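You operate a simulated robot arm through the tools that you are given. There is no shell and no other tool. Be economical: measure what you need, move in short steps, check, and stop when the job is done.

Carry out the task below with a simulated two-armed robot. There is one attempt and no reset: what you move stays moved.

TASK
Carry the steel tray with both arms and set it on the top of the corner table.

Only the result counts: the job must be done as asked and must still hold three seconds after the hand-in. Knocking over, shifting, dropping, spilling or breaking anything else fails it.

THE ROBOT
Two 7-joint arms with two-finger parallel grippers on one trunk, on a base that drives. Base frame: it is fixed to the floor where the robot stands at the start and does not move with it; the origin is under the middle of the robot, x ahead of it, y to its left, z up; the surface under the hand at the start is at about z = 0.8. Lengths are in m, angles in rad, forces in N, time in s.
The left shoulder is at the start at [0.05, 0.165, 1.105], the right one opposite. With the tool pointing down near the work surface each hand reaches from about 0.22 to 0.7 m from the robot's upright axis, wherever it stands, measured 20 degrees to its own side. Places, roughly: steel tray (38x20x6 cm) [0.5, 0.1, 0.8]; top of the corner table [0.7, 2.7, 0.8]. Payload 3.91 kg a hand.
The TCP of each hand is the grasp point between the finger pads, 0.03 m short of the fingertips. In the tool frame z runs along the fingers and y along their closing line. The gripper opens to 0.11 m. The fingers are 0.02 m wide and 0.01 m thick; the gripper's body (0.048 by 0.112 m) begins 0.055 m behind the TCP.
Orientation is that of the tool frame in the base frame, as a unit quaternion [x, y, z, w]. With the fingers straight down and closing along the base's y, the tool's x points along the base's -x, its y along +y and its z along -z.

THE INTERFACE
- The arms move only by the tool move_arm. It takes "left_rows", "right_rows" or both (then of equal length, played together; a hand with none holds still); each is a list of rows, each a list of 7 numbers: the turn, a rotation vector about the tool's x, y, z in rad, then the shift along the tool's x, y, z in m, then the gripper command, from -1 (fully open) to 1 (shut), values between in proportion. In form: [[wx, wy, wz, x, y, z, claw], ...]. A call has 1 to 8 rows; each row is the pose to reach, as a shift and turn from the pose commanded when the call began, along the tool's axes at that moment. Rows are played at 5 a second. More than 0.05 m and 0.15 rad between two rows, or a gripper value outside its range, and nothing of the call is played. Where a pose cannot be reached the arm comes as near as it can. A force on the tool above 40 N (or 10 N above the force at the start of the call, whichever is more), or a blocked arm, ends the call early, and 0.2 s more pass. Each finger travels about 0.045 m/s and halts on what it meets, pressing with about 35 N; the grip force reading is that of the motor and also rises with nothing between the fingers. The clock runs only during rows and for 0.2 s after the last one: add rows that repeat a pose to give the fingers time. The reply holds the time, the measured pose of the TCP, the force on the tool along the base axes, the opening and the grip force, in the units named above and with some noise, with the torque about the TCP (base axes, N m) and any sound that the robot's microphone picked up.
- Cameras (640 x 400 px; columns grow to the right, rows downward): "scene" is now at [0.1096, 0.0223, 1.278]; the picture's right is [0.22, -0.97, 0.00], its down [-0.62, -0.14, -0.77] and it looks along [0.75, 0.17, -0.64] (base axes); focal length 268 px, centre (320, 200). "left" rides on the left gripper at [0.072, -0.017, -0.103] in its tool frame; the picture's right is [0.23, 0.97, 0.00], its down [-0.76, 0.18, -0.62] and it looks along [-0.61, 0.14, 0.78] (tool axes); focal length 222 px, centre (320, 200). "right" rides on the right gripper at [0.072, 0.017, -0.103] in its tool frame; the picture's right is [-0.23, 0.97, 0.00], its down [-0.76, -0.18, -0.62] and it looks along [-0.61, -0.14, 0.78] (tool axes); focal length 222 px, centre (320, 200). There is no depth. A picture from a camera that has moved, and an enlarged one, comes with that camera's place and axes in the base frame and with its lens. The place of the scene camera against the robot may be out by one fixed shift of up to 0.012 m in any direction.
- snapshot(camera): a new picture of that camera. The clock stands still meanwhile.
- lift_body(by): slides the trunk up (or, below 0, down) by that many m; the arms and the scene camera ride with it, the base frame stays. It gives what a move gives, with no picture.
- roll_base(legs): drives the robot by 1 to 6 legs, each [ahead, left, turn to the left] in m, m and rad, along the robot's own axes; the way and the turn of a leg run together, so that a leg with both is an arc; at most 1.5 m and 3.142 rad a leg. The arms and the cameras ride along, it lands a little off, and it stops where it bumps. It gives what a move gives.
- aim_head(pan, tilt): turns the head with the scene camera to pan (to the left, within 1.396 rad either way) and tilt (down, from -0.506 to 1.204), counted from straight ahead of the robot. It gives what a move gives.
- zoom(camera, box): a new picture of the part [left, top, right, bottom] of that camera's present view, enlarged. The clock stands still meanwhile.
- close_job(): hands the job in; it is judged then, once.

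Go step by step. Nothing tells you exact positions but the pictures and the camera data: compare them with the known pose of the tool, close in by small moves and look again before you grip or let go. The budget is 120 turns and 108 pictures, counting those below and the enlarged ones. Unless the task says otherwise, let go and move clear before handing in, and close with one line.

The tools are called after "Emit:" as name(argument=value, ...) on one line, values as JSON. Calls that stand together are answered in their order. move_arm: Moves the arms, as the interface text tells. Its arguments: {"type":"object","properties":{"left_rows":{"type":"array"},"right_rows":{"type":"array"}},"required":[]} The other tools are called the same way: lift_body (by) slides the trunk up or down; roll_base (legs) drives the base; aim_head (pan, tilt) turns the head that bears the scene camera; snapshot (camera) takes a picture; zoom (camera, box) takes an enlarged picture of a part of a camera's view; close_job () hands the job in.

At the start:

```text
clock: 0.0
left_tool_pos: [0.3478, 0.2296, 1.0845]
left_orientation: [0.0, 1.0, -0.001, 0.0]
left_wrist_force: [-1.0, -0.2, 0.1]
left_torque: [-0.03, 0.02, 0.01]
left_grip_width: 0.1101
left_grasp_force: 0.0
right_tool_pos: [0.4867, -0.0529, 1.0347]
right_orientation: [0.001, 1.0, 0.0, -0.001]
right_wrist_force: [0.8, 0.0, 0.0]
right_torque: [0.02, 0.01, 0.01]
right_grip_width: 0.1103
right_grasp_force: 0.1
trunk travel left (down, up): [-0.325, 0.178]
robot x, y, heading: [0.0006, -0.0042, -0.003]
head pan, tilt: [0.225, 0.696]
```

scene: 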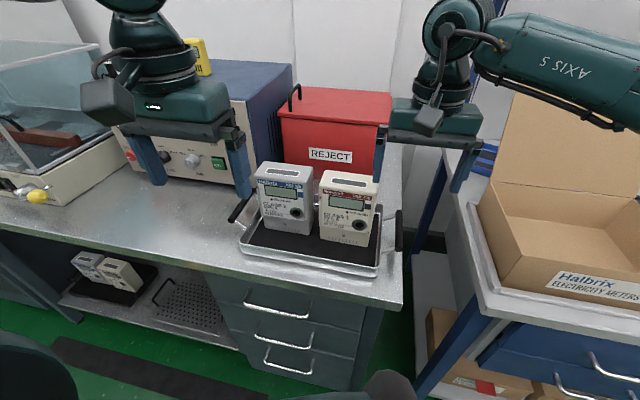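
right: 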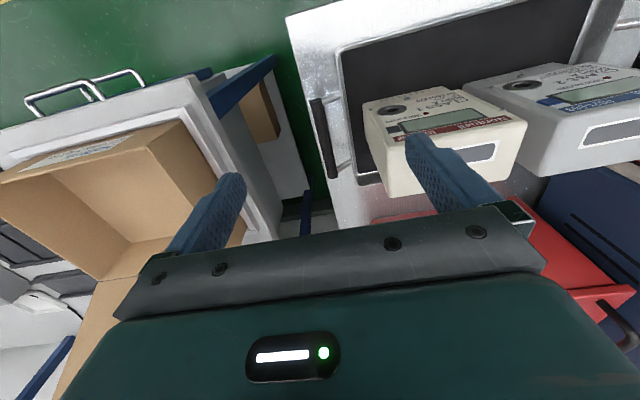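
left: 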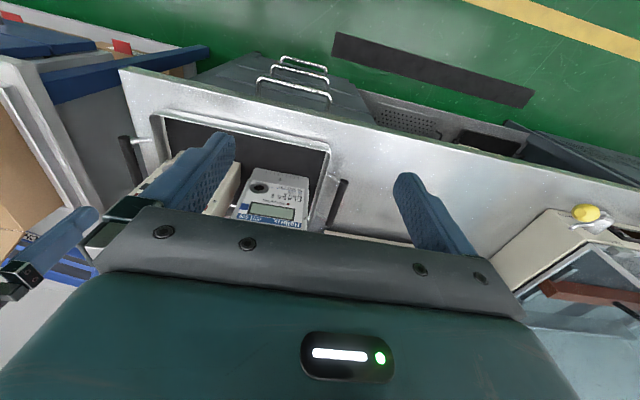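

The tray, with two meters on it and a black bar handle at each end, stands on the bench ahead. I'll zoom in to locate the handles.

Emit:
zoom(camera="scene", box=[210, 140, 430, 290])

Emit:
zoom(camera="left", box=[100, 80, 380, 260])

Emit:
zoom(camera="right", box=[280, 0, 640, 220])

```text
2.67 times, centred on (320, 215) of scene
camera zoom: at [0.1096, 0.0223, 1.278], right [0.22, -0.97, 0.0], down [-0.62, -0.14, -0.77], along [0.75, 0.17, -0.64], focal length 714 px, centre (320, 160)
```

zoom: 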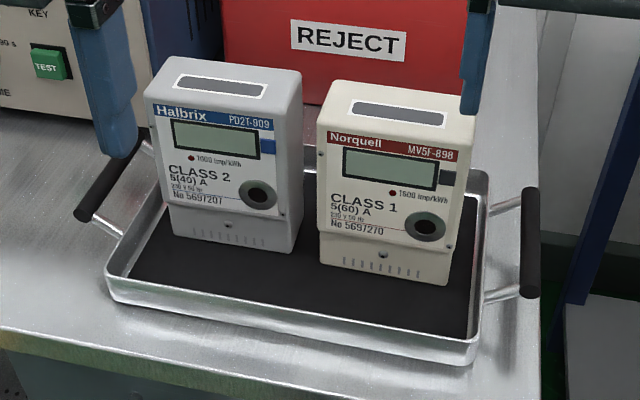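

```text
2.22 times, centred on (240, 170) of left
camera zoom: at [0.2755, 0.213, 1.188], right [-0.23, 0.97, 0.0], down [0.76, 0.18, 0.62], along [0.61, 0.14, -0.78], focal length 494 px, centre (498, 267)
```

zoom: 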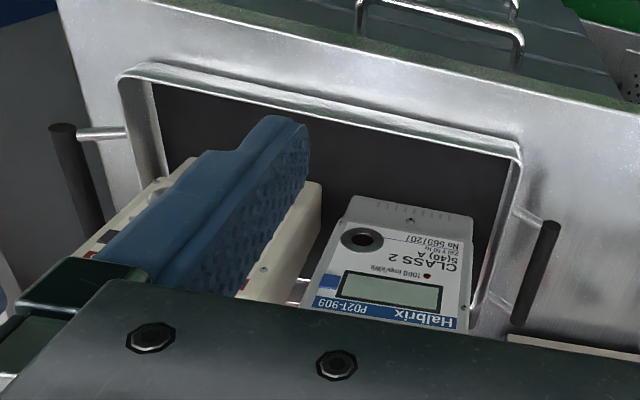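

```text
1.78 times, centred on (460, 110) of right
camera zoom: at [0.4134, -0.0348, 1.1384], right [0.23, 0.97, 0.0], down [0.76, -0.18, 0.62], along [0.61, -0.14, -0.78], focal length 395 px, centre (71, 360)
```

zoom: 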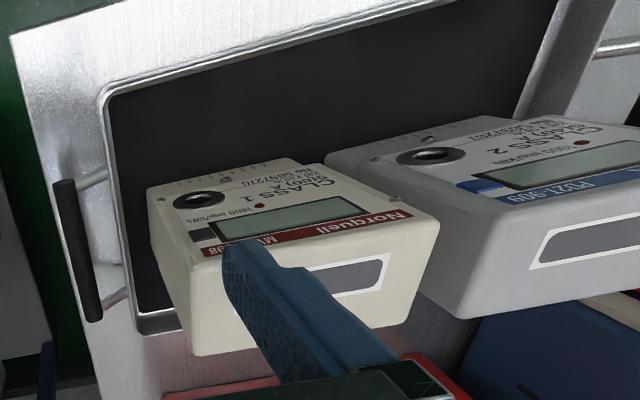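

Handle bars look parallel to x, at about (0.54, -0.057, 0.857) and (0.54, 0.304, 0.86). Before gripping I'll look at the destination.

Emit:
aim_head(pan=1.3, tilt=0.4)

Emit:
snapshot(camera="scene")

Emit:
aim_head(pan=0.7, tilt=0.5)

Emit:
snapshot(camera="scene")

```text
clock: 1.3
left_tool_pos: [0.3475, 0.2298, 1.0838]
left_orientation: [0.0, 1.0, 0.0, 0.0]
left_wrist_force: [1.2, 0.3, 0.1]
left_torque: [0.02, 0.01, -0.06]
left_grip_width: 0.1102
left_grasp_force: 0.0
right_tool_pos: [0.487, -0.0518, 1.0337]
right_orientation: [0.001, 1.0, -0.001, 0.001]
right_wrist_force: [0.5, 0.4, -0.4]
right_torque: [0.0, 0.01, -0.01]
right_grip_width: 0.1099
right_grasp_force: 0.0
trunk travel left (down, up): [-0.325, 0.178]
robot x, y, heading: [-0.0005, -0.0009, 0.005]
head pan, tilt: [1.3, 0.4]
```

```text
101 pictures are left
camera scene: at [0.0514, 0.0926, 1.3045], right [0.96, -0.27, 0.0], down [-0.1, -0.38, -0.92], along [0.25, 0.89, -0.39], focal length 268 px, centre (320, 200)
```

scene: 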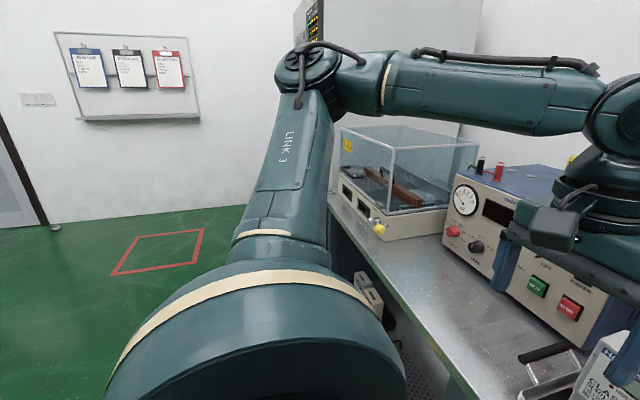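

```text
clock: 2.3
left_tool_pos: [0.3479, 0.2303, 1.0839]
left_orientation: [0.0, 1.0, 0.001, 0.0]
left_wrist_force: [0.0, 0.6, 0.0]
left_torque: [0.0, 0.01, 0.01]
left_grip_width: 0.11
left_grasp_force: 0.1
right_tool_pos: [0.4866, -0.0523, 1.0353]
right_orientation: [0.001, 1.0, 0.0, 0.0]
right_wrist_force: [0.8, -0.4, 0.1]
right_torque: [-0.03, 0.0, 0.0]
right_grip_width: 0.1097
right_grasp_force: 0.0
trunk travel left (down, up): [-0.325, 0.178]
robot x, y, heading: [0.0007, -0.0002, 0.005]
head pan, tilt: [0.7, 0.499]
```

```text
100 pictures are left
camera scene: at [0.0961, 0.0621, 1.2954], right [0.64, -0.76, 0.0], down [-0.37, -0.31, -0.88], along [0.67, 0.57, -0.48], focal length 268 px, centre (320, 200)
```

scene: 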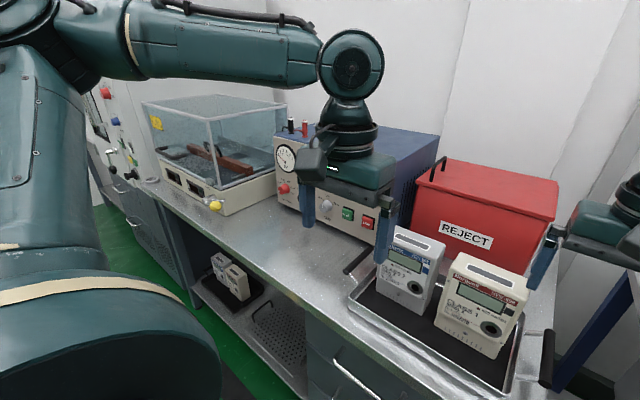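

The table lies beyond the bench, on the left; I'll see it better after backing out. Now I bring both hands to pre-grasp poses beside the handles, tilted 0.3 rad outward to clear the meters, with narrowed openings.

Emit:
move_arm(left_rows=[[0, 0, 0, 0, 0.045, 0, -0.5], [0.1, 0, 0, -0.02, 0.085, 0, 0], [0.2, 0, 0, -0.06, 0.101, 0.01, 0.3], [0.3, 0, 0, -0.105, 0.101, 0.02, 0.45], [0.3, 0, 0, -0.15, 0.101, 0.035, 0.45], [0.3, 0, 0, -0.185, 0.101, 0.065, 0.45], [0.3, 0, 0, -0.195, 0.101, 0.1, 0.45], [0.3, 0, 0, -0.195, 0.101, 0.136, 0.45]], right_rows=[[0, 0, 0, 0, -0.03, 0, -0.5], [-0.1, 0, 0, 0, -0.0315, 0, 0], [-0.2, 0, 0, -0.02, -0.0315, 0, 0.3], [-0.3, 0, 0, -0.05, -0.0315, 0, 0.45], [-0.3, 0, 0, -0.056, -0.0315, 0.02, 0.45], [-0.3, 0, 0, -0.056, -0.0315, 0.05, 0.45], [-0.3, 0, 0, -0.056, -0.0315, 0.08, 0.45], [-0.3, 0, 0, -0.056, -0.0315, 0.09, 0.45]])

Emit:
aim_head(pan=0.22, tilt=0.75)

Emit:
snapshot(camera="scene")

Emit:
snapshot(camera="left")

Emit:
snapshot(camera="right")

```text
clock: 4.1
left_tool_pos: [0.5431, 0.3307, 0.9481]
left_orientation: [0.0, 0.989, -0.15, 0.001]
left_wrist_force: [-0.1, -0.5, 0.3]
left_torque: [0.0, 0.0, -0.01]
left_grip_width: 0.0304
left_grasp_force: 0.0
right_tool_pos: [0.5423, -0.0826, 0.9444]
right_orientation: [0.001, 0.989, 0.15, 0.0]
right_wrist_force: [-1.1, -0.3, -0.6]
right_torque: [0.02, -0.04, 0.0]
right_grip_width: 0.0304
right_grasp_force: 0.2
trunk travel left (down, up): [-0.325, 0.178]
robot x, y, heading: [0.0007, -0.0031, 0.0]
head pan, tilt: [0.7, 0.499]
```

```text
clock: 5.0
left_tool_pos: [0.5431, 0.3302, 0.9497]
left_orientation: [0.0, 0.989, -0.15, 0.0]
left_wrist_force: [0.2, 0.5, 0.4]
left_torque: [0.03, -0.02, -0.01]
left_grip_width: 0.0302
left_grasp_force: 0.0
right_tool_pos: [0.5423, -0.084, 0.9451]
right_orientation: [0.001, 0.989, 0.15, 0.0]
right_wrist_force: [0.1, 0.3, 0.0]
right_torque: [-0.03, 0.0, -0.03]
right_grip_width: 0.0302
right_grasp_force: 0.1
trunk travel left (down, up): [-0.325, 0.178]
robot x, y, heading: [-0.0003, -0.0041, 0.003]
head pan, tilt: [0.22, 0.75]
```

```text
99 pictures are left
camera scene: at [0.1075, 0.0216, 1.2734], right [0.22, -0.98, 0.0], down [-0.67, -0.15, -0.73], along [0.71, 0.16, -0.68], focal length 268 px, centre (320, 200)
```

scene: 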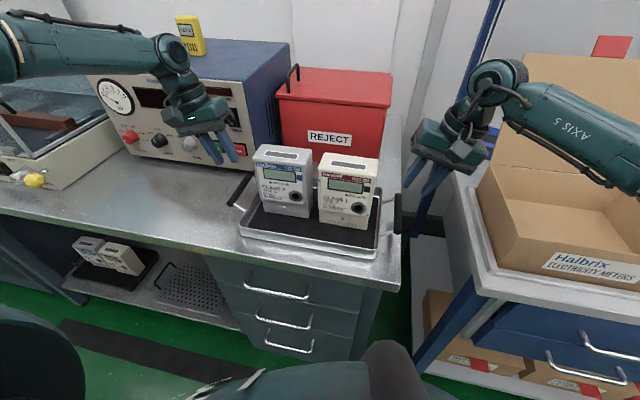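

```text
98 pictures are left
camera left: at [0.4711, 0.3453, 1.053], right [-0.23, 0.93, -0.29], down [0.76, 0.35, 0.54], along [0.61, -0.1, -0.79], focal length 222 px, centre (320, 200)
```

left: 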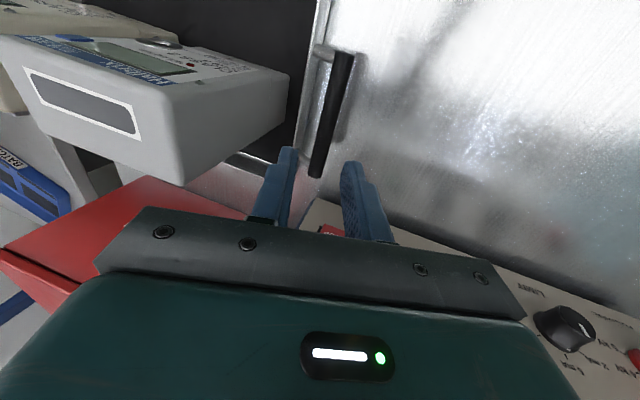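

```text
97 pictures are left
camera right: at [0.4688, -0.0977, 1.049], right [0.23, 0.93, 0.29], down [0.76, -0.35, 0.54], along [0.61, 0.09, -0.79], focal length 222 px, centre (320, 200)
```

right: 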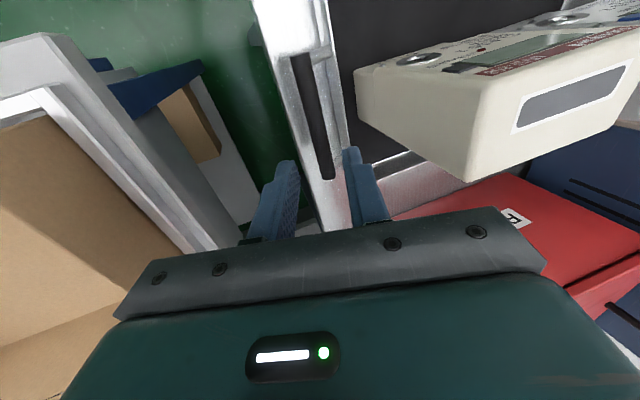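

Bars estimated at z≈0.848, y≈-0.059 (right) and 0.3065 (left). I advance most of the way, then look again.

Emit:
move_arm(left_rows=[[0, 0, 0, 0, 0.0065, 0.03, 0.45], [0, 0, 0, 0, 0.0065, 0.06, 0.45]], right_rows=[[0, 0, 0, 0, -0.005, 0.03, 0.45], [0, 0, 0, 0, -0.005, 0.06, 0.45]])

Emit:
snapshot(camera="left")

Emit:
snapshot(camera="right")

Emit:
zoom(camera="scene", box=[200, 120, 440, 270])

```text
clock: 5.6
left_tool_pos: [0.5445, 0.319, 0.8883]
left_orientation: [0.0, 0.989, -0.151, -0.001]
left_wrist_force: [-0.9, 0.5, 0.0]
left_torque: [-0.04, 0.01, 0.0]
left_grip_width: 0.03
left_grasp_force: 0.0
right_tool_pos: [0.5419, -0.0698, 0.886]
right_orientation: [0.001, 0.989, 0.15, 0.001]
right_wrist_force: [0.4, -0.4, 0.9]
right_torque: [-0.02, 0.04, 0.0]
right_grip_width: 0.0299
right_grasp_force: 0.1
trunk travel left (down, up): [-0.325, 0.178]
robot x, y, heading: [0.0024, -0.0007, -0.003]
head pan, tilt: [0.22, 0.75]
```

```text
96 pictures are left
camera left: at [0.4717, 0.3337, 0.9927], right [-0.23, 0.93, -0.29], down [0.76, 0.35, 0.54], along [0.61, -0.1, -0.79], focal length 222 px, centre (320, 200)
```

left: 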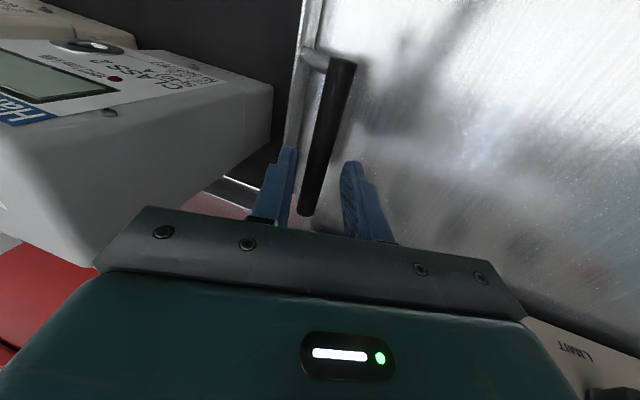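

```text
95 pictures are left
camera right: at [0.4688, -0.0847, 0.9902], right [0.23, 0.93, 0.29], down [0.76, -0.36, 0.54], along [0.61, 0.1, -0.79], focal length 222 px, centre (320, 200)
```

right: 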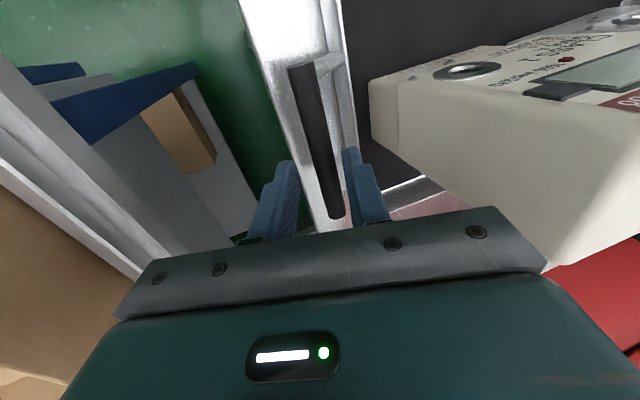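

```text
2.67 times, centred on (320, 195) of scene
camera zoom: at [0.1078, 0.0213, 1.2734], right [0.22, -0.98, 0.0], down [-0.67, -0.15, -0.73], along [0.71, 0.16, -0.68], focal length 714 px, centre (320, 213)
```

zoom: 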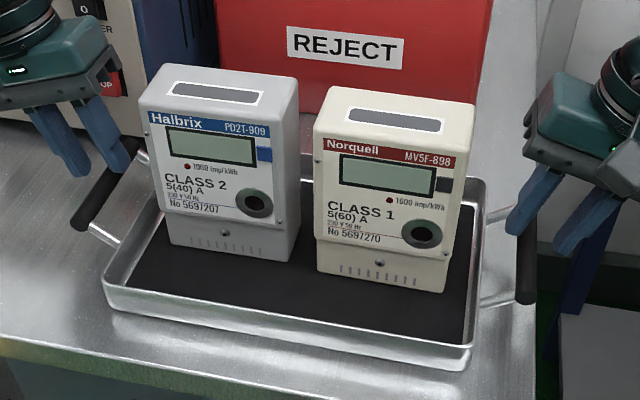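

The bars sit centred between the fingers. I advance the last 2.7 cm and check.

Emit:
move_arm(left_rows=[[0, 0, 0, 0, -0.001, 0.015, 0.45], [0, 0, 0, 0, -0.001, 0.029, 0.45]], right_rows=[[0, 0, 0, 0, 0, 0.014, 0.45], [0, 0, 0, 0, 0, 0.027, 0.45]])

Emit:
snapshot(camera="left")

Emit:
snapshot(camera="right")

Emit:
zoom(camera="scene", box=[200, 120, 440, 270])

```text
clock: 6.2
left_tool_pos: [0.543, 0.3089, 0.861]
left_orientation: [0.0, 0.989, -0.15, 0.0]
left_wrist_force: [0.0, -0.7, -0.2]
left_torque: [-0.01, 0.01, 0.02]
left_grip_width: 0.0303
left_grasp_force: 0.0
right_tool_pos: [0.543, -0.062, 0.8593]
right_orientation: [0.001, 0.989, 0.149, 0.0]
right_wrist_force: [-0.1, -0.7, 0.5]
right_torque: [-0.01, 0.02, 0.01]
right_grip_width: 0.0302
right_grasp_force: 0.3
trunk travel left (down, up): [-0.325, 0.178]
robot x, y, heading: [0.0014, -0.0013, 0.0]
head pan, tilt: [0.22, 0.75]
```

```text
93 pictures are left
camera left: at [0.4709, 0.3238, 0.9653], right [-0.23, 0.93, -0.29], down [0.76, 0.35, 0.54], along [0.61, -0.1, -0.79], focal length 222 px, centre (320, 200)
```

left: 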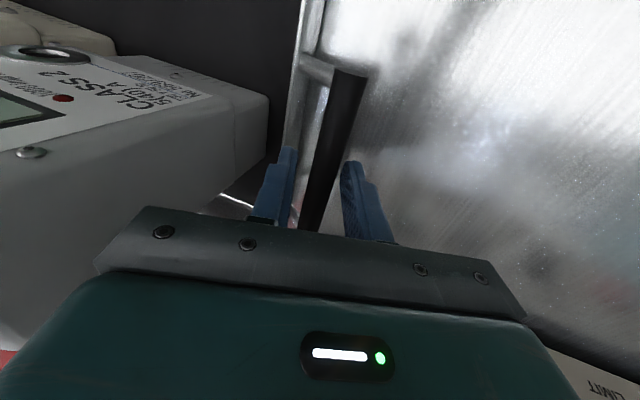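

```text
92 pictures are left
camera right: at [0.4691, -0.0769, 0.9639], right [0.23, 0.93, 0.29], down [0.76, -0.35, 0.54], along [0.61, 0.09, -0.79], focal length 222 px, centre (320, 200)
```

right: 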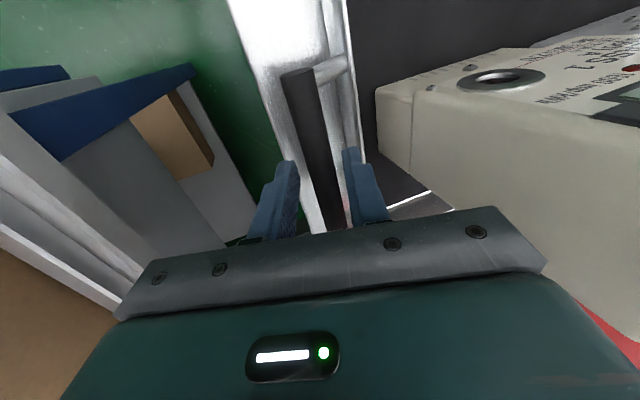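

```text
2.67 times, centred on (320, 195) of scene
camera zoom: at [0.1076, 0.0214, 1.2734], right [0.22, -0.98, 0.0], down [-0.67, -0.15, -0.73], along [0.71, 0.16, -0.68], focal length 714 px, centre (320, 213)
```

zoom: 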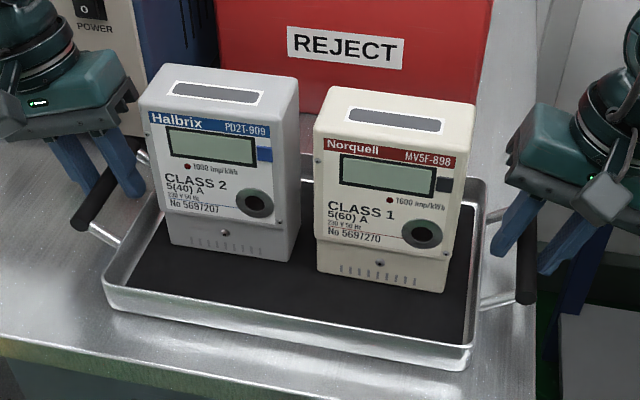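

Both grippers straddle the bars. Closing now.

Emit:
move_arm(left_rows=[[0, 0, 0, 0, 0, 0.003, 0.7], [0, 0, 0, 0, 0, 0.003, 1], [0, 0, 0, 0, 0, 0.003, 1], [0, 0, 0, 0, 0, 0.003, 1], [0, 0, 0, 0, 0, 0.003, 1]], right_rows=[[0, 0, 0, 0, 0, 0.003, 0.7], [0, 0, 0, 0, 0, 0.003, 1], [0, 0, 0, 0, 0, 0.003, 1], [0, 0, 0, 0, 0, 0.003, 1], [0, 0, 0, 0, 0, 0.003, 1]])

```text
clock: 7.4
left_tool_pos: [0.542, 0.3094, 0.8589]
left_orientation: [-0.001, 0.989, -0.15, 0.001]
left_wrist_force: [0.9, 1.6, 0.3]
left_torque: [0.04, -0.14, 0.06]
left_grip_width: 0.0156
left_grasp_force: 35.2
right_tool_pos: [0.5416, -0.0606, 0.8583]
right_orientation: [0.0, 0.989, 0.151, 0.001]
right_wrist_force: [2.5, 9.2, 11.3]
right_torque: [0.16, -0.01, 0.02]
right_grip_width: 0.0152
right_grasp_force: 34.8
trunk travel left (down, up): [-0.325, 0.178]
robot x, y, heading: [0.0013, -0.0002, 0.001]
head pan, tilt: [0.22, 0.75]
```

Both hold a 15 mm bar with full grip. A small test lift with the trunk.

Emit:
lift_body(by=0.02)

Emit:
zoom(camera="scene", box=[200, 120, 440, 270])

Emit:
snapshot(camera="left")

Emit:
snapshot(camera="right")

```text
clock: 8.1
left_tool_pos: [0.5434, 0.3083, 0.8778]
left_orientation: [0.0, 0.989, -0.15, -0.002]
left_wrist_force: [-0.9, -11.2, -5.7]
left_torque: [-0.31, 0.34, -0.22]
left_grip_width: 0.0153
left_grasp_force: 35.1
right_tool_pos: [0.5434, -0.0615, 0.8762]
right_orientation: [0.001, 0.989, 0.149, -0.001]
right_wrist_force: [1.1, 11.4, -9.2]
right_torque: [-0.21, -0.36, -0.14]
right_grip_width: 0.0155
right_grasp_force: 35.0
trunk travel left (down, up): [-0.345, 0.158]
robot x, y, heading: [-0.0007, -0.001, 0.002]
head pan, tilt: [0.22, 0.75]
```

```text
2.67 times, centred on (320, 195) of scene
camera zoom: at [0.1091, 0.0217, 1.2931], right [0.22, -0.98, 0.0], down [-0.67, -0.15, -0.73], along [0.71, 0.16, -0.68], focal length 714 px, centre (320, 213)
```

zoom: 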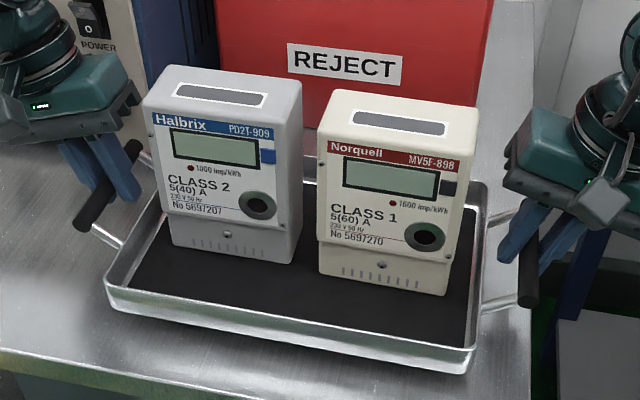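

```text
89 pictures are left
camera left: at [0.4717, 0.3223, 0.9817], right [-0.23, 0.93, -0.29], down [0.76, 0.35, 0.54], along [0.6, -0.1, -0.79], focal length 222 px, centre (320, 200)
```

left: 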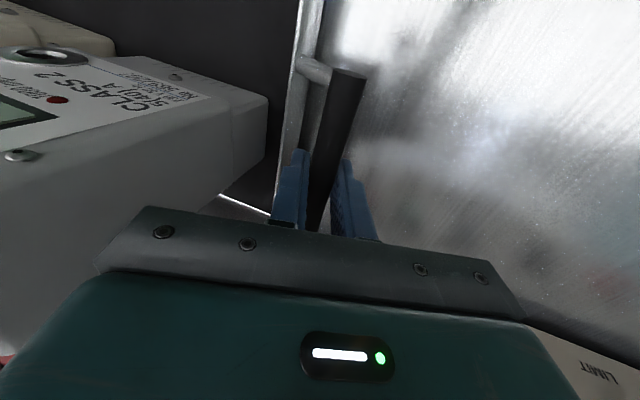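

```text
88 pictures are left
camera right: at [0.4701, -0.0759, 0.9795], right [0.23, 0.93, 0.28], down [0.76, -0.35, 0.54], along [0.6, 0.09, -0.79], focal length 222 px, centre (320, 200)
```

right: 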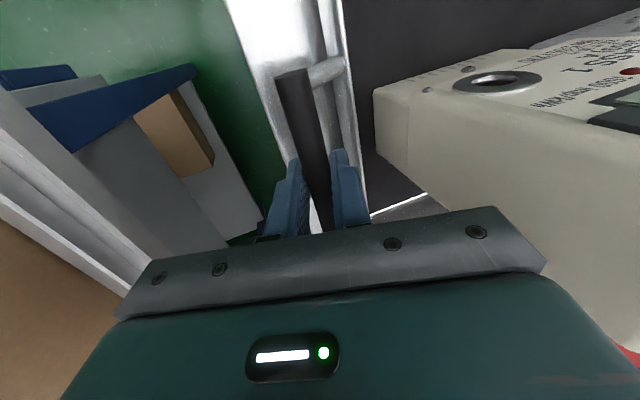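

Lifted cleanly, about 1.5 kg total and level. Raising a bit more, then backing away from the bench.

Emit:
lift_body(by=0.06)

Emit:
roll_base(legs=[[-0.15, 0, 0]])

Emit:
zoom(camera="scene", box=[160, 100, 480, 300])

```text
clock: 9.1
left_tool_pos: [0.5445, 0.3092, 0.9381]
left_orientation: [0.001, 0.989, -0.15, -0.001]
left_wrist_force: [0.0, -13.1, -7.3]
left_torque: [-0.07, -0.07, 0.01]
left_grip_width: 0.0152
left_grasp_force: 35.0
right_tool_pos: [0.5424, -0.0604, 0.9373]
right_orientation: [0.0, 0.989, 0.149, -0.001]
right_wrist_force: [0.6, 12.6, -6.4]
right_torque: [0.12, 0.1, 0.03]
right_grip_width: 0.0156
right_grasp_force: 34.8
trunk travel left (down, up): [-0.405, 0.098]
robot x, y, heading: [-0.0053, 0.0044, 0.001]
head pan, tilt: [0.22, 0.75]
```

```text
clock: 10.5
left_tool_pos: [0.3932, 0.3081, 0.9379]
left_orientation: [0.0, 0.989, -0.149, 0.0]
left_wrist_force: [-0.5, -15.2, -6.5]
left_torque: [-0.13, -0.09, 0.02]
left_grip_width: 0.0154
left_grasp_force: 35.3
right_tool_pos: [0.3915, -0.0607, 0.9385]
right_orientation: [0.0, 0.989, 0.15, 0.0]
right_wrist_force: [-0.3, 15.8, -6.5]
right_torque: [0.08, 0.06, 0.01]
right_grip_width: 0.0156
right_grasp_force: 34.4
trunk travel left (down, up): [-0.405, 0.098]
robot x, y, heading: [-0.1468, -0.0023, -0.002]
head pan, tilt: [0.22, 0.75]
```

```text
2.00 times, centred on (320, 200) of scene
camera zoom: at [-0.0416, 0.0217, 1.3534], right [0.22, -0.98, 0.0], down [-0.67, -0.15, -0.73], along [0.71, 0.16, -0.68], focal length 536 px, centre (320, 200)
```

zoom: 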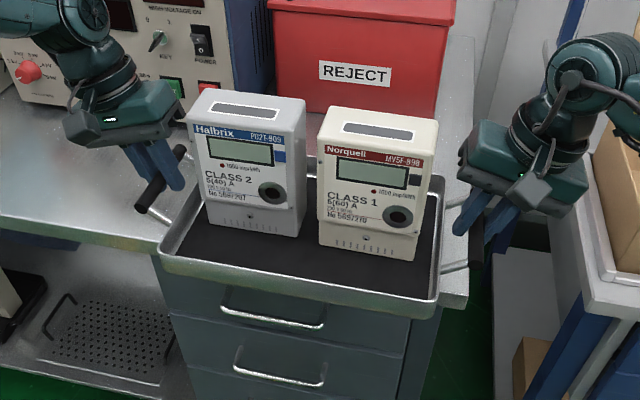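

Stable. I back out further and then look towards the corner table.

Emit:
roll_base(legs=[[-0.4, 0, 0]])

Emit:
aim_head(pan=1.0, tilt=0.35)

Emit:
snapshot(camera="scene")

```text
clock: 13.0
left_tool_pos: [-0.0029, 0.3098, 0.9364]
left_orientation: [-0.002, 0.989, -0.151, 0.0]
left_wrist_force: [0.2, -2.8, -5.8]
left_torque: [-0.01, 0.01, -0.03]
left_grip_width: 0.0155
left_grasp_force: 35.1
right_tool_pos: [-0.0034, -0.0597, 0.9376]
right_orientation: [-0.001, 0.989, 0.15, 0.0]
right_wrist_force: [-1.0, 2.6, -7.1]
right_torque: [-0.01, -0.03, 0.03]
right_grip_width: 0.015
right_grasp_force: 34.6
trunk travel left (down, up): [-0.405, 0.098]
robot x, y, heading: [-0.5453, 0.0017, 0.007]
head pan, tilt: [0.22, 0.75]
```

```text
clock: 14.1
left_tool_pos: [-0.0032, 0.3084, 0.9379]
left_orientation: [-0.002, 0.989, -0.15, 0.0]
left_wrist_force: [0.5, -2.1, -7.1]
left_torque: [0.02, -0.02, -0.04]
left_grip_width: 0.0153
left_grasp_force: 35.1
right_tool_pos: [-0.004, -0.0606, 0.9363]
right_orientation: [-0.001, 0.989, 0.149, -0.001]
right_wrist_force: [0.2, 1.1, -7.0]
right_torque: [0.02, -0.02, -0.01]
right_grip_width: 0.0155
right_grasp_force: 35.2
trunk travel left (down, up): [-0.405, 0.098]
robot x, y, heading: [-0.5462, -0.0002, 0.004]
head pan, tilt: [1.0, 0.351]
```

```text
86 pictures are left
camera scene: at [-0.4676, 0.0817, 1.3889], right [0.84, -0.54, 0.0], down [-0.19, -0.29, -0.94], along [0.51, 0.79, -0.34], focal length 268 px, centre (320, 200)
```

scene: 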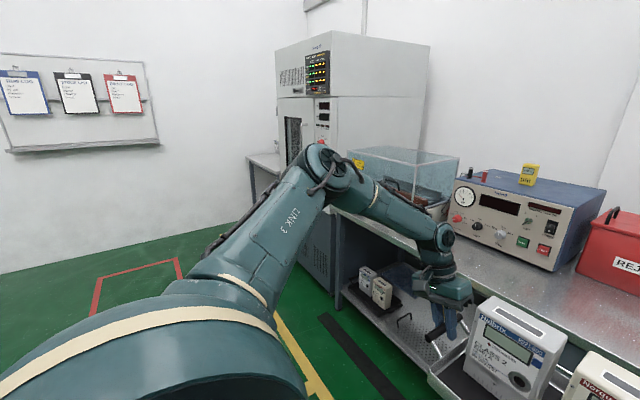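

A tall cabinet stands past the bench, with the corner table beyond it. Floor is clear; I drive left along the aisle and look again.

Emit:
roll_base(legs=[[0, 1.2, 0]])

Emit:
aim_head(pan=0.9, tilt=0.4)

Emit:
snapshot(camera="scene")

Emit:
aim_head(pan=0.3, tilt=0.5)

Emit:
snapshot(camera="scene")

```text
clock: 24.9
left_tool_pos: [-0.0084, 1.521, 0.9378]
left_orientation: [-0.002, 0.989, -0.148, -0.001]
left_wrist_force: [-0.2, -0.7, -6.1]
left_torque: [0.0, -0.01, -0.02]
left_grip_width: 0.0152
left_grasp_force: 34.9
right_tool_pos: [-0.0079, 1.1528, 0.937]
right_orientation: [-0.001, 0.989, 0.15, -0.001]
right_wrist_force: [0.4, -0.3, -6.1]
right_torque: [-0.01, -0.02, 0.01]
right_grip_width: 0.0155
right_grasp_force: 35.2
trunk travel left (down, up): [-0.405, 0.098]
robot x, y, heading: [-0.5499, 1.2131, 0.006]
head pan, tilt: [1.0, 0.351]
```

```text
clock: 25.6
left_tool_pos: [-0.0091, 1.5218, 0.9368]
left_orientation: [-0.003, 0.989, -0.15, -0.001]
left_wrist_force: [0.5, -1.7, -6.8]
left_torque: [0.03, -0.01, -0.01]
left_grip_width: 0.0154
left_grasp_force: 34.9
right_tool_pos: [-0.0071, 1.1526, 0.9362]
right_orientation: [-0.001, 0.989, 0.149, -0.002]
right_wrist_force: [0.2, 2.3, -7.7]
right_torque: [-0.05, 0.0, 0.02]
right_grip_width: 0.0156
right_grasp_force: 35.5
trunk travel left (down, up): [-0.405, 0.098]
robot x, y, heading: [-0.5477, 1.2109, 0.009]
head pan, tilt: [0.901, 0.4]
```

```text
85 pictures are left
camera scene: at [-0.4654, 1.287, 1.3844], right [0.79, -0.62, 0.0], down [-0.24, -0.31, -0.92], along [0.57, 0.72, -0.39], focal length 268 px, centre (320, 200)
```

scene: 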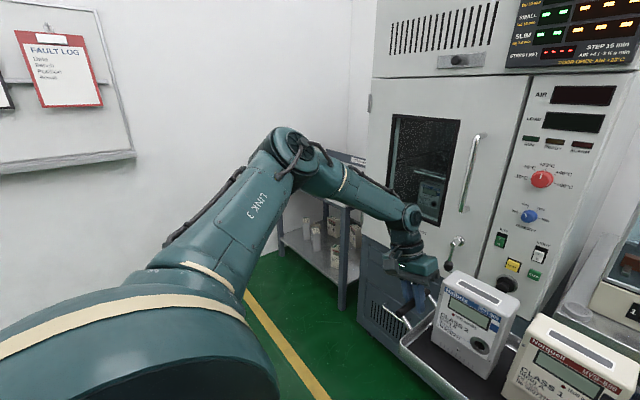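

```text
clock: 26.6
left_tool_pos: [-0.009, 1.5216, 0.9374]
left_orientation: [-0.003, 0.989, -0.15, -0.001]
left_wrist_force: [-0.3, -1.4, -6.3]
left_torque: [-0.01, -0.01, -0.01]
left_grip_width: 0.015
left_grasp_force: 35.1
right_tool_pos: [-0.0075, 1.152, 0.9365]
right_orientation: [-0.002, 0.989, 0.15, -0.001]
right_wrist_force: [0.1, 1.8, -7.4]
right_torque: [0.01, 0.0, -0.01]
right_grip_width: 0.0155
right_grasp_force: 35.1
trunk travel left (down, up): [-0.405, 0.098]
robot x, y, heading: [-0.5485, 1.2112, 0.004]
head pan, tilt: [0.3, 0.499]
```

```text
84 pictures are left
camera scene: at [-0.4358, 1.2415, 1.3752], right [0.3, -0.95, 0.0], down [-0.46, -0.14, -0.88], along [0.84, 0.26, -0.48], focal length 268 px, centre (320, 200)
```

scene: 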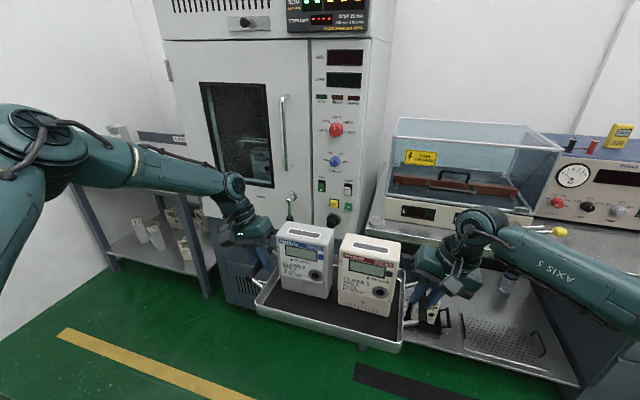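

The table with a lower shelf is in the corner left of the oven. I move another 0.9 m left and look.

Emit:
roll_base(legs=[[0, 0.9, 0]])

Emit:
aim_head(pan=0.6, tilt=0.4)

Emit:
snapshot(camera="scene")

Emit:
aim_head(pan=0.1, tilt=0.4)

Emit:
snapshot(camera="scene")

```text
clock: 34.8
left_tool_pos: [-0.0164, 2.4136, 0.9365]
left_orientation: [-0.004, 0.989, -0.15, -0.001]
left_wrist_force: [0.4, -0.1, -5.4]
left_torque: [0.01, -0.01, -0.02]
left_grip_width: 0.0153
left_grasp_force: 35.2
right_tool_pos: [-0.014, 2.0441, 0.9371]
right_orientation: [-0.004, 0.989, 0.149, -0.001]
right_wrist_force: [0.6, 0.1, -6.5]
right_torque: [-0.01, 0.03, 0.03]
right_grip_width: 0.0152
right_grasp_force: 34.5
trunk travel left (down, up): [-0.405, 0.098]
robot x, y, heading: [-0.555, 2.102, 0.011]
head pan, tilt: [0.3, 0.499]
```

```text
clock: 35.6
left_tool_pos: [-0.0169, 2.4151, 0.9365]
left_orientation: [-0.004, 0.989, -0.15, 0.0]
left_wrist_force: [0.0, -0.5, -5.3]
left_torque: [0.0, -0.01, -0.03]
left_grip_width: 0.0154
left_grasp_force: 35.3
right_tool_pos: [-0.013, 2.0445, 0.9374]
right_orientation: [-0.004, 0.989, 0.15, -0.002]
right_wrist_force: [-0.4, 1.5, -6.4]
right_torque: [-0.04, -0.03, 0.03]
right_grip_width: 0.0155
right_grasp_force: 34.5
trunk travel left (down, up): [-0.405, 0.098]
robot x, y, heading: [-0.5561, 2.1006, 0.008]
head pan, tilt: [0.6, 0.4]
```

```text
83 pictures are left
camera scene: at [-0.4529, 2.1576, 1.3843], right [0.57, -0.82, 0.0], down [-0.32, -0.22, -0.92], along [0.76, 0.53, -0.39], focal length 268 px, centre (320, 200)
```

scene: 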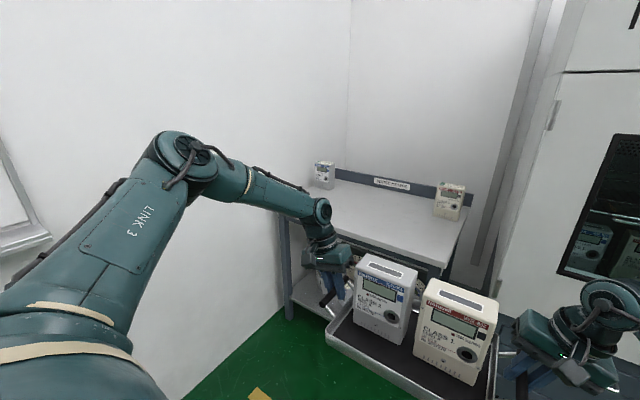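

```text
clock: 36.5
left_tool_pos: [-0.0162, 2.4136, 0.9386]
left_orientation: [-0.004, 0.989, -0.15, 0.0]
left_wrist_force: [0.0, -1.3, -5.8]
left_torque: [-0.01, -0.01, -0.04]
left_grip_width: 0.0154
left_grasp_force: 34.9
right_tool_pos: [-0.0146, 2.0444, 0.9373]
right_orientation: [-0.004, 0.989, 0.15, -0.001]
right_wrist_force: [-0.3, 2.5, -6.6]
right_torque: [0.02, -0.01, 0.03]
right_grip_width: 0.0155
right_grasp_force: 35.2
trunk travel left (down, up): [-0.405, 0.098]
robot x, y, heading: [-0.5551, 2.106, 0.01]
head pan, tilt: [0.099, 0.4]
```

```text
82 pictures are left
camera scene: at [-0.4368, 2.1147, 1.3843], right [0.11, -0.99, 0.0], down [-0.39, -0.04, -0.92], along [0.92, 0.1, -0.39], focal length 268 px, centre (320, 200)
```

scene: 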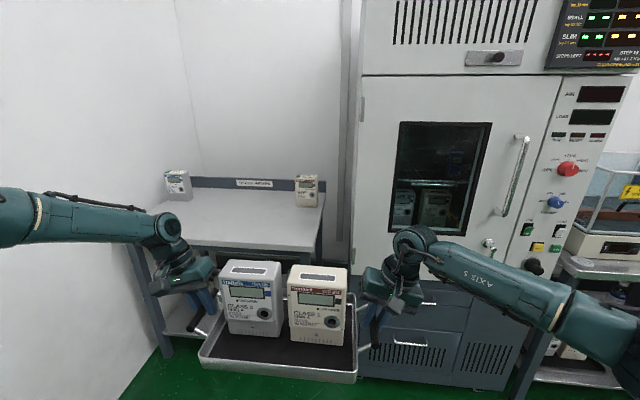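

The tabletop is visible: front edge x≈0.44, right edge y≈2.24, two meters at its back corners (x≥0.85). The oven front is near x≈0.5, y<2.05, so I check my right elbow's clearance.

Emit:
aim_head(pan=-0.8, tilt=0.4)

Emit:
snapshot(camera="scene")

Emit:
snapshot(camera="left")

Emit:
snapshot(camera="right")

```text
clock: 37.7
left_tool_pos: [-0.0164, 2.4136, 0.9367]
left_orientation: [-0.005, 0.989, -0.15, 0.0]
left_wrist_force: [0.5, -1.7, -7.1]
left_torque: [-0.03, -0.01, 0.01]
left_grip_width: 0.0156
left_grasp_force: 35.1
right_tool_pos: [-0.0129, 2.0446, 0.9365]
right_orientation: [-0.004, 0.989, 0.149, -0.002]
right_wrist_force: [0.1, 2.1, -6.5]
right_torque: [-0.02, -0.02, 0.04]
right_grip_width: 0.0152
right_grasp_force: 34.8
trunk travel left (down, up): [-0.405, 0.098]
robot x, y, heading: [-0.5549, 2.0995, 0.009]
head pan, tilt: [-0.799, 0.4]
```

```text
81 pictures are left
camera scene: at [-0.4636, 2.0388, 1.3844], right [-0.71, -0.7, 0.0], down [-0.28, 0.28, -0.92], along [0.65, -0.65, -0.39], focal length 268 px, centre (320, 200)
```

scene: 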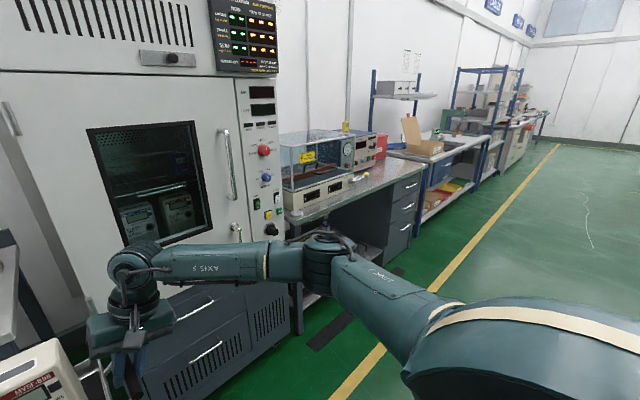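

```text
80 pictures are left
camera left: at [-0.0883, 2.428, 1.0417], right [-0.24, 0.93, -0.29], down [0.76, 0.36, 0.54], along [0.61, -0.09, -0.79], focal length 222 px, centre (320, 200)
```

left: 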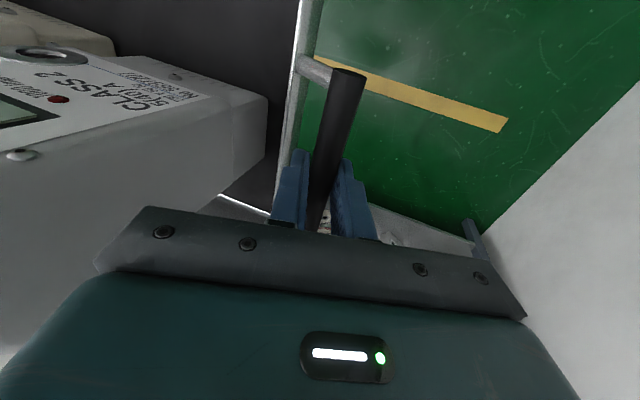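

```text
79 pictures are left
camera right: at [-0.0861, 2.0295, 1.0406], right [0.22, 0.93, 0.29], down [0.77, -0.35, 0.54], along [0.6, 0.1, -0.79], focal length 222 px, centre (320, 200)
```

right: 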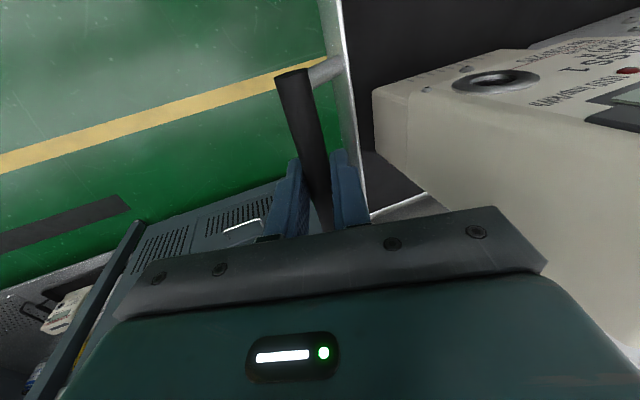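

Elbows: left about 0.44 m out, right about 0.35 m out. With the robot at y≈2.53, both should clear the wall (~3.18) and oven. I shift left, then advance partway and check.

Emit:
roll_base(legs=[[0, 0.42, -0.01]])

Emit:
aim_head(pan=0.1, tilt=0.5)

Emit:
snapshot(camera="scene")

Emit:
aim_head(pan=0.9, tilt=0.4)

Emit:
snapshot(camera="scene")

```text
clock: 41.9
left_tool_pos: [-0.0146, 2.8261, 0.9373]
left_orientation: [0.0, 0.989, -0.15, 0.0]
left_wrist_force: [0.0, -1.0, -6.1]
left_torque: [0.02, -0.04, -0.06]
left_grip_width: 0.0153
left_grasp_force: 35.0
right_tool_pos: [-0.0167, 2.4578, 0.9366]
right_orientation: [0.001, 0.989, 0.15, -0.001]
right_wrist_force: [-0.4, 1.3, -6.4]
right_torque: [0.0, 0.01, 0.03]
right_grip_width: 0.0154
right_grasp_force: 35.3
trunk travel left (down, up): [-0.405, 0.098]
robot x, y, heading: [-0.5549, 2.5157, -0.005]
head pan, tilt: [-0.799, 0.4]
```

```text
clock: 43.1
left_tool_pos: [-0.0143, 2.8264, 0.9366]
left_orientation: [0.0, 0.989, -0.149, -0.001]
left_wrist_force: [-0.2, -2.4, -6.9]
left_torque: [-0.01, 0.01, -0.02]
left_grip_width: 0.0154
left_grasp_force: 35.6
right_tool_pos: [-0.0152, 2.4566, 0.936]
right_orientation: [0.0, 0.989, 0.149, -0.001]
right_wrist_force: [-0.4, 1.9, -6.3]
right_torque: [-0.04, -0.03, 0.01]
right_grip_width: 0.0154
right_grasp_force: 35.3
trunk travel left (down, up): [-0.405, 0.098]
robot x, y, heading: [-0.5572, 2.5192, 0.003]
head pan, tilt: [0.099, 0.499]
```

```text
78 pictures are left
camera scene: at [-0.4401, 2.5314, 1.3752], right [0.1, -1.0, 0.0], down [-0.48, -0.05, -0.88], along [0.87, 0.09, -0.48], focal length 268 px, centre (320, 200)
```

scene: 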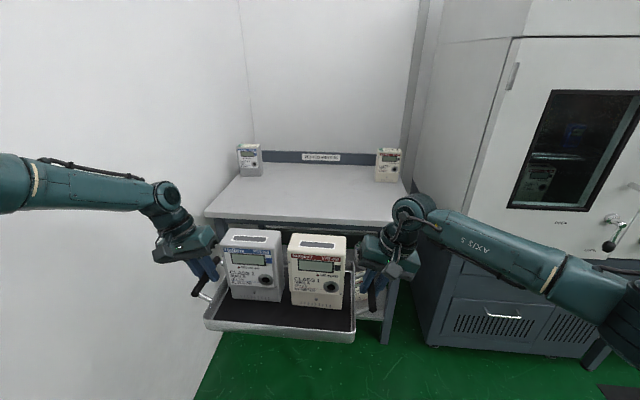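

```text
clock: 44.3
left_tool_pos: [-0.0151, 2.8262, 0.937]
left_orientation: [0.0, 0.989, -0.15, -0.001]
left_wrist_force: [-1.1, -2.1, -5.7]
left_torque: [0.02, -0.03, -0.03]
left_grip_width: 0.0153
left_grasp_force: 35.1
right_tool_pos: [-0.0158, 2.4582, 0.9369]
right_orientation: [0.002, 0.989, 0.15, -0.001]
right_wrist_force: [-0.1, 1.8, -6.6]
right_torque: [0.05, 0.0, 0.06]
right_grip_width: 0.0155
right_grasp_force: 35.1
trunk travel left (down, up): [-0.405, 0.098]
robot x, y, heading: [-0.5583, 2.5196, 0.001]
head pan, tilt: [0.901, 0.4]
```

```text
77 pictures are left
camera scene: at [-0.473, 2.595, 1.3843], right [0.78, -0.62, 0.0], down [-0.24, -0.3, -0.92], along [0.57, 0.72, -0.39], focal length 268 px, centre (320, 200)
```

scene: 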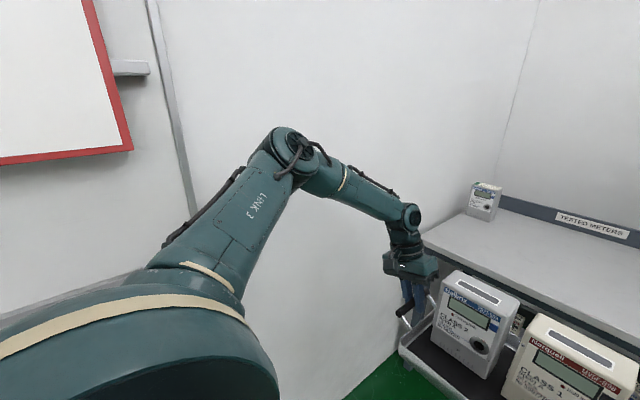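

Tabletop spans roughly y 2.3–3.1, front edge x≈0.45. Driving forward partway.

Emit:
roll_base(legs=[[0.38, 0.01, 0]])

Emit:
aim_head(pan=-0.5, tilt=0.5)

Emit:
snapshot(camera="scene")

Emit:
aim_head(pan=0.15, tilt=0.7)

Emit:
snapshot(camera="scene")

Emit:
snapshot(camera="left")

Emit:
snapshot(camera="right")

```text
clock: 46.7
left_tool_pos: [0.363, 2.8376, 0.9365]
left_orientation: [0.001, 0.989, -0.15, 0.0]
left_wrist_force: [0.8, -1.5, -6.3]
left_torque: [0.0, -0.03, 0.0]
left_grip_width: 0.0153
left_grasp_force: 34.8
right_tool_pos: [0.3629, 2.4681, 0.9361]
right_orientation: [0.0, 0.989, 0.149, -0.002]
right_wrist_force: [-0.2, 1.9, -5.6]
right_torque: [0.0, 0.02, 0.07]
right_grip_width: 0.0153
right_grasp_force: 35.1
trunk travel left (down, up): [-0.405, 0.098]
robot x, y, heading: [-0.1801, 2.5278, -0.002]
head pan, tilt: [0.901, 0.4]
```

```text
clock: 48.2
left_tool_pos: [0.3637, 2.8376, 0.9365]
left_orientation: [0.0, 0.989, -0.15, -0.001]
left_wrist_force: [0.0, -1.1, -7.4]
left_torque: [0.0, 0.0, 0.0]
left_grip_width: 0.0153
left_grasp_force: 34.8
right_tool_pos: [0.3623, 2.4685, 0.935]
right_orientation: [0.0, 0.989, 0.149, -0.001]
right_wrist_force: [-0.4, 1.3, -5.9]
right_torque: [-0.03, 0.01, 0.0]
right_grip_width: 0.0155
right_grasp_force: 35.2
trunk travel left (down, up): [-0.405, 0.098]
robot x, y, heading: [-0.1786, 2.5326, 0.001]
head pan, tilt: [-0.499, 0.499]
```

```text
76 pictures are left
camera scene: at [-0.0722, 2.489, 1.3752], right [-0.48, -0.88, 0.0], down [-0.42, 0.23, -0.88], along [0.77, -0.42, -0.48], focal length 268 px, centre (320, 200)
```

scene: 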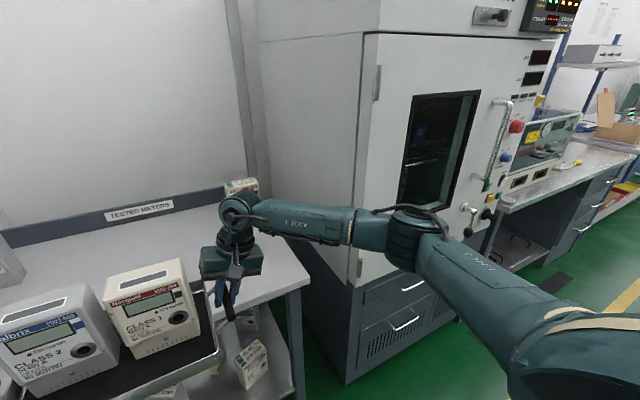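

```text
clock: 49.2
left_tool_pos: [0.3625, 2.837, 0.9363]
left_orientation: [0.001, 0.989, -0.15, -0.001]
left_wrist_force: [-0.2, -3.0, -5.8]
left_torque: [0.01, -0.01, 0.0]
left_grip_width: 0.0153
left_grasp_force: 35.1
right_tool_pos: [0.3622, 2.4667, 0.9364]
right_orientation: [0.0, 0.989, 0.149, -0.001]
right_wrist_force: [-0.1, 1.7, -6.1]
right_torque: [-0.02, -0.03, 0.02]
right_grip_width: 0.0156
right_grasp_force: 35.1
trunk travel left (down, up): [-0.405, 0.098]
robot x, y, heading: [-0.1799, 2.5291, 0.004]
head pan, tilt: [0.15, 0.7]
```

```text
75 pictures are left
camera scene: at [-0.0681, 2.5451, 1.3575], right [0.15, -0.99, 0.0], down [-0.64, -0.1, -0.76], along [0.76, 0.11, -0.64], focal length 268 px, centre (320, 200)
```

scene: 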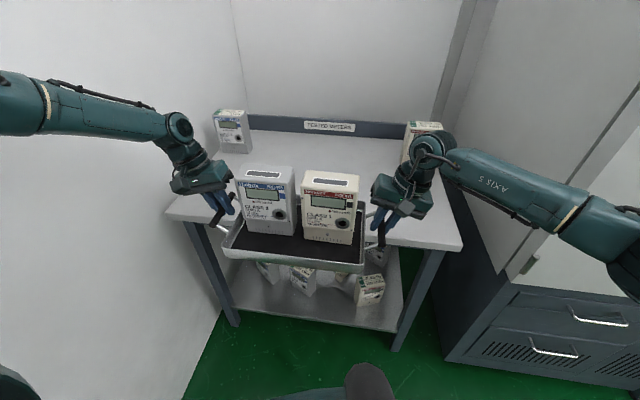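

```text
74 pictures are left
camera left: at [0.2912, 2.852, 1.0416], right [-0.23, 0.93, -0.29], down [0.76, 0.35, 0.54], along [0.61, -0.1, -0.79], focal length 222 px, centre (320, 200)
```

left: 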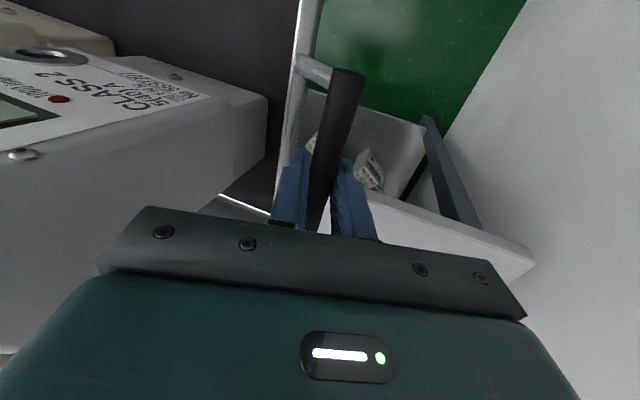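

```text
73 pictures are left
camera right: at [0.29, 2.4534, 1.0404], right [0.23, 0.93, 0.29], down [0.76, -0.35, 0.54], along [0.6, 0.1, -0.79], focal length 222 px, centre (320, 200)
```

right: 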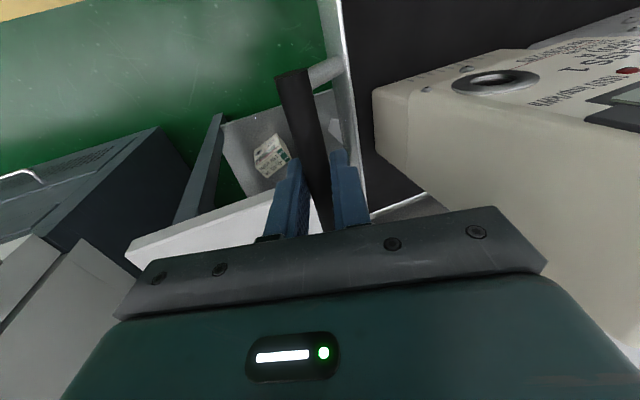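

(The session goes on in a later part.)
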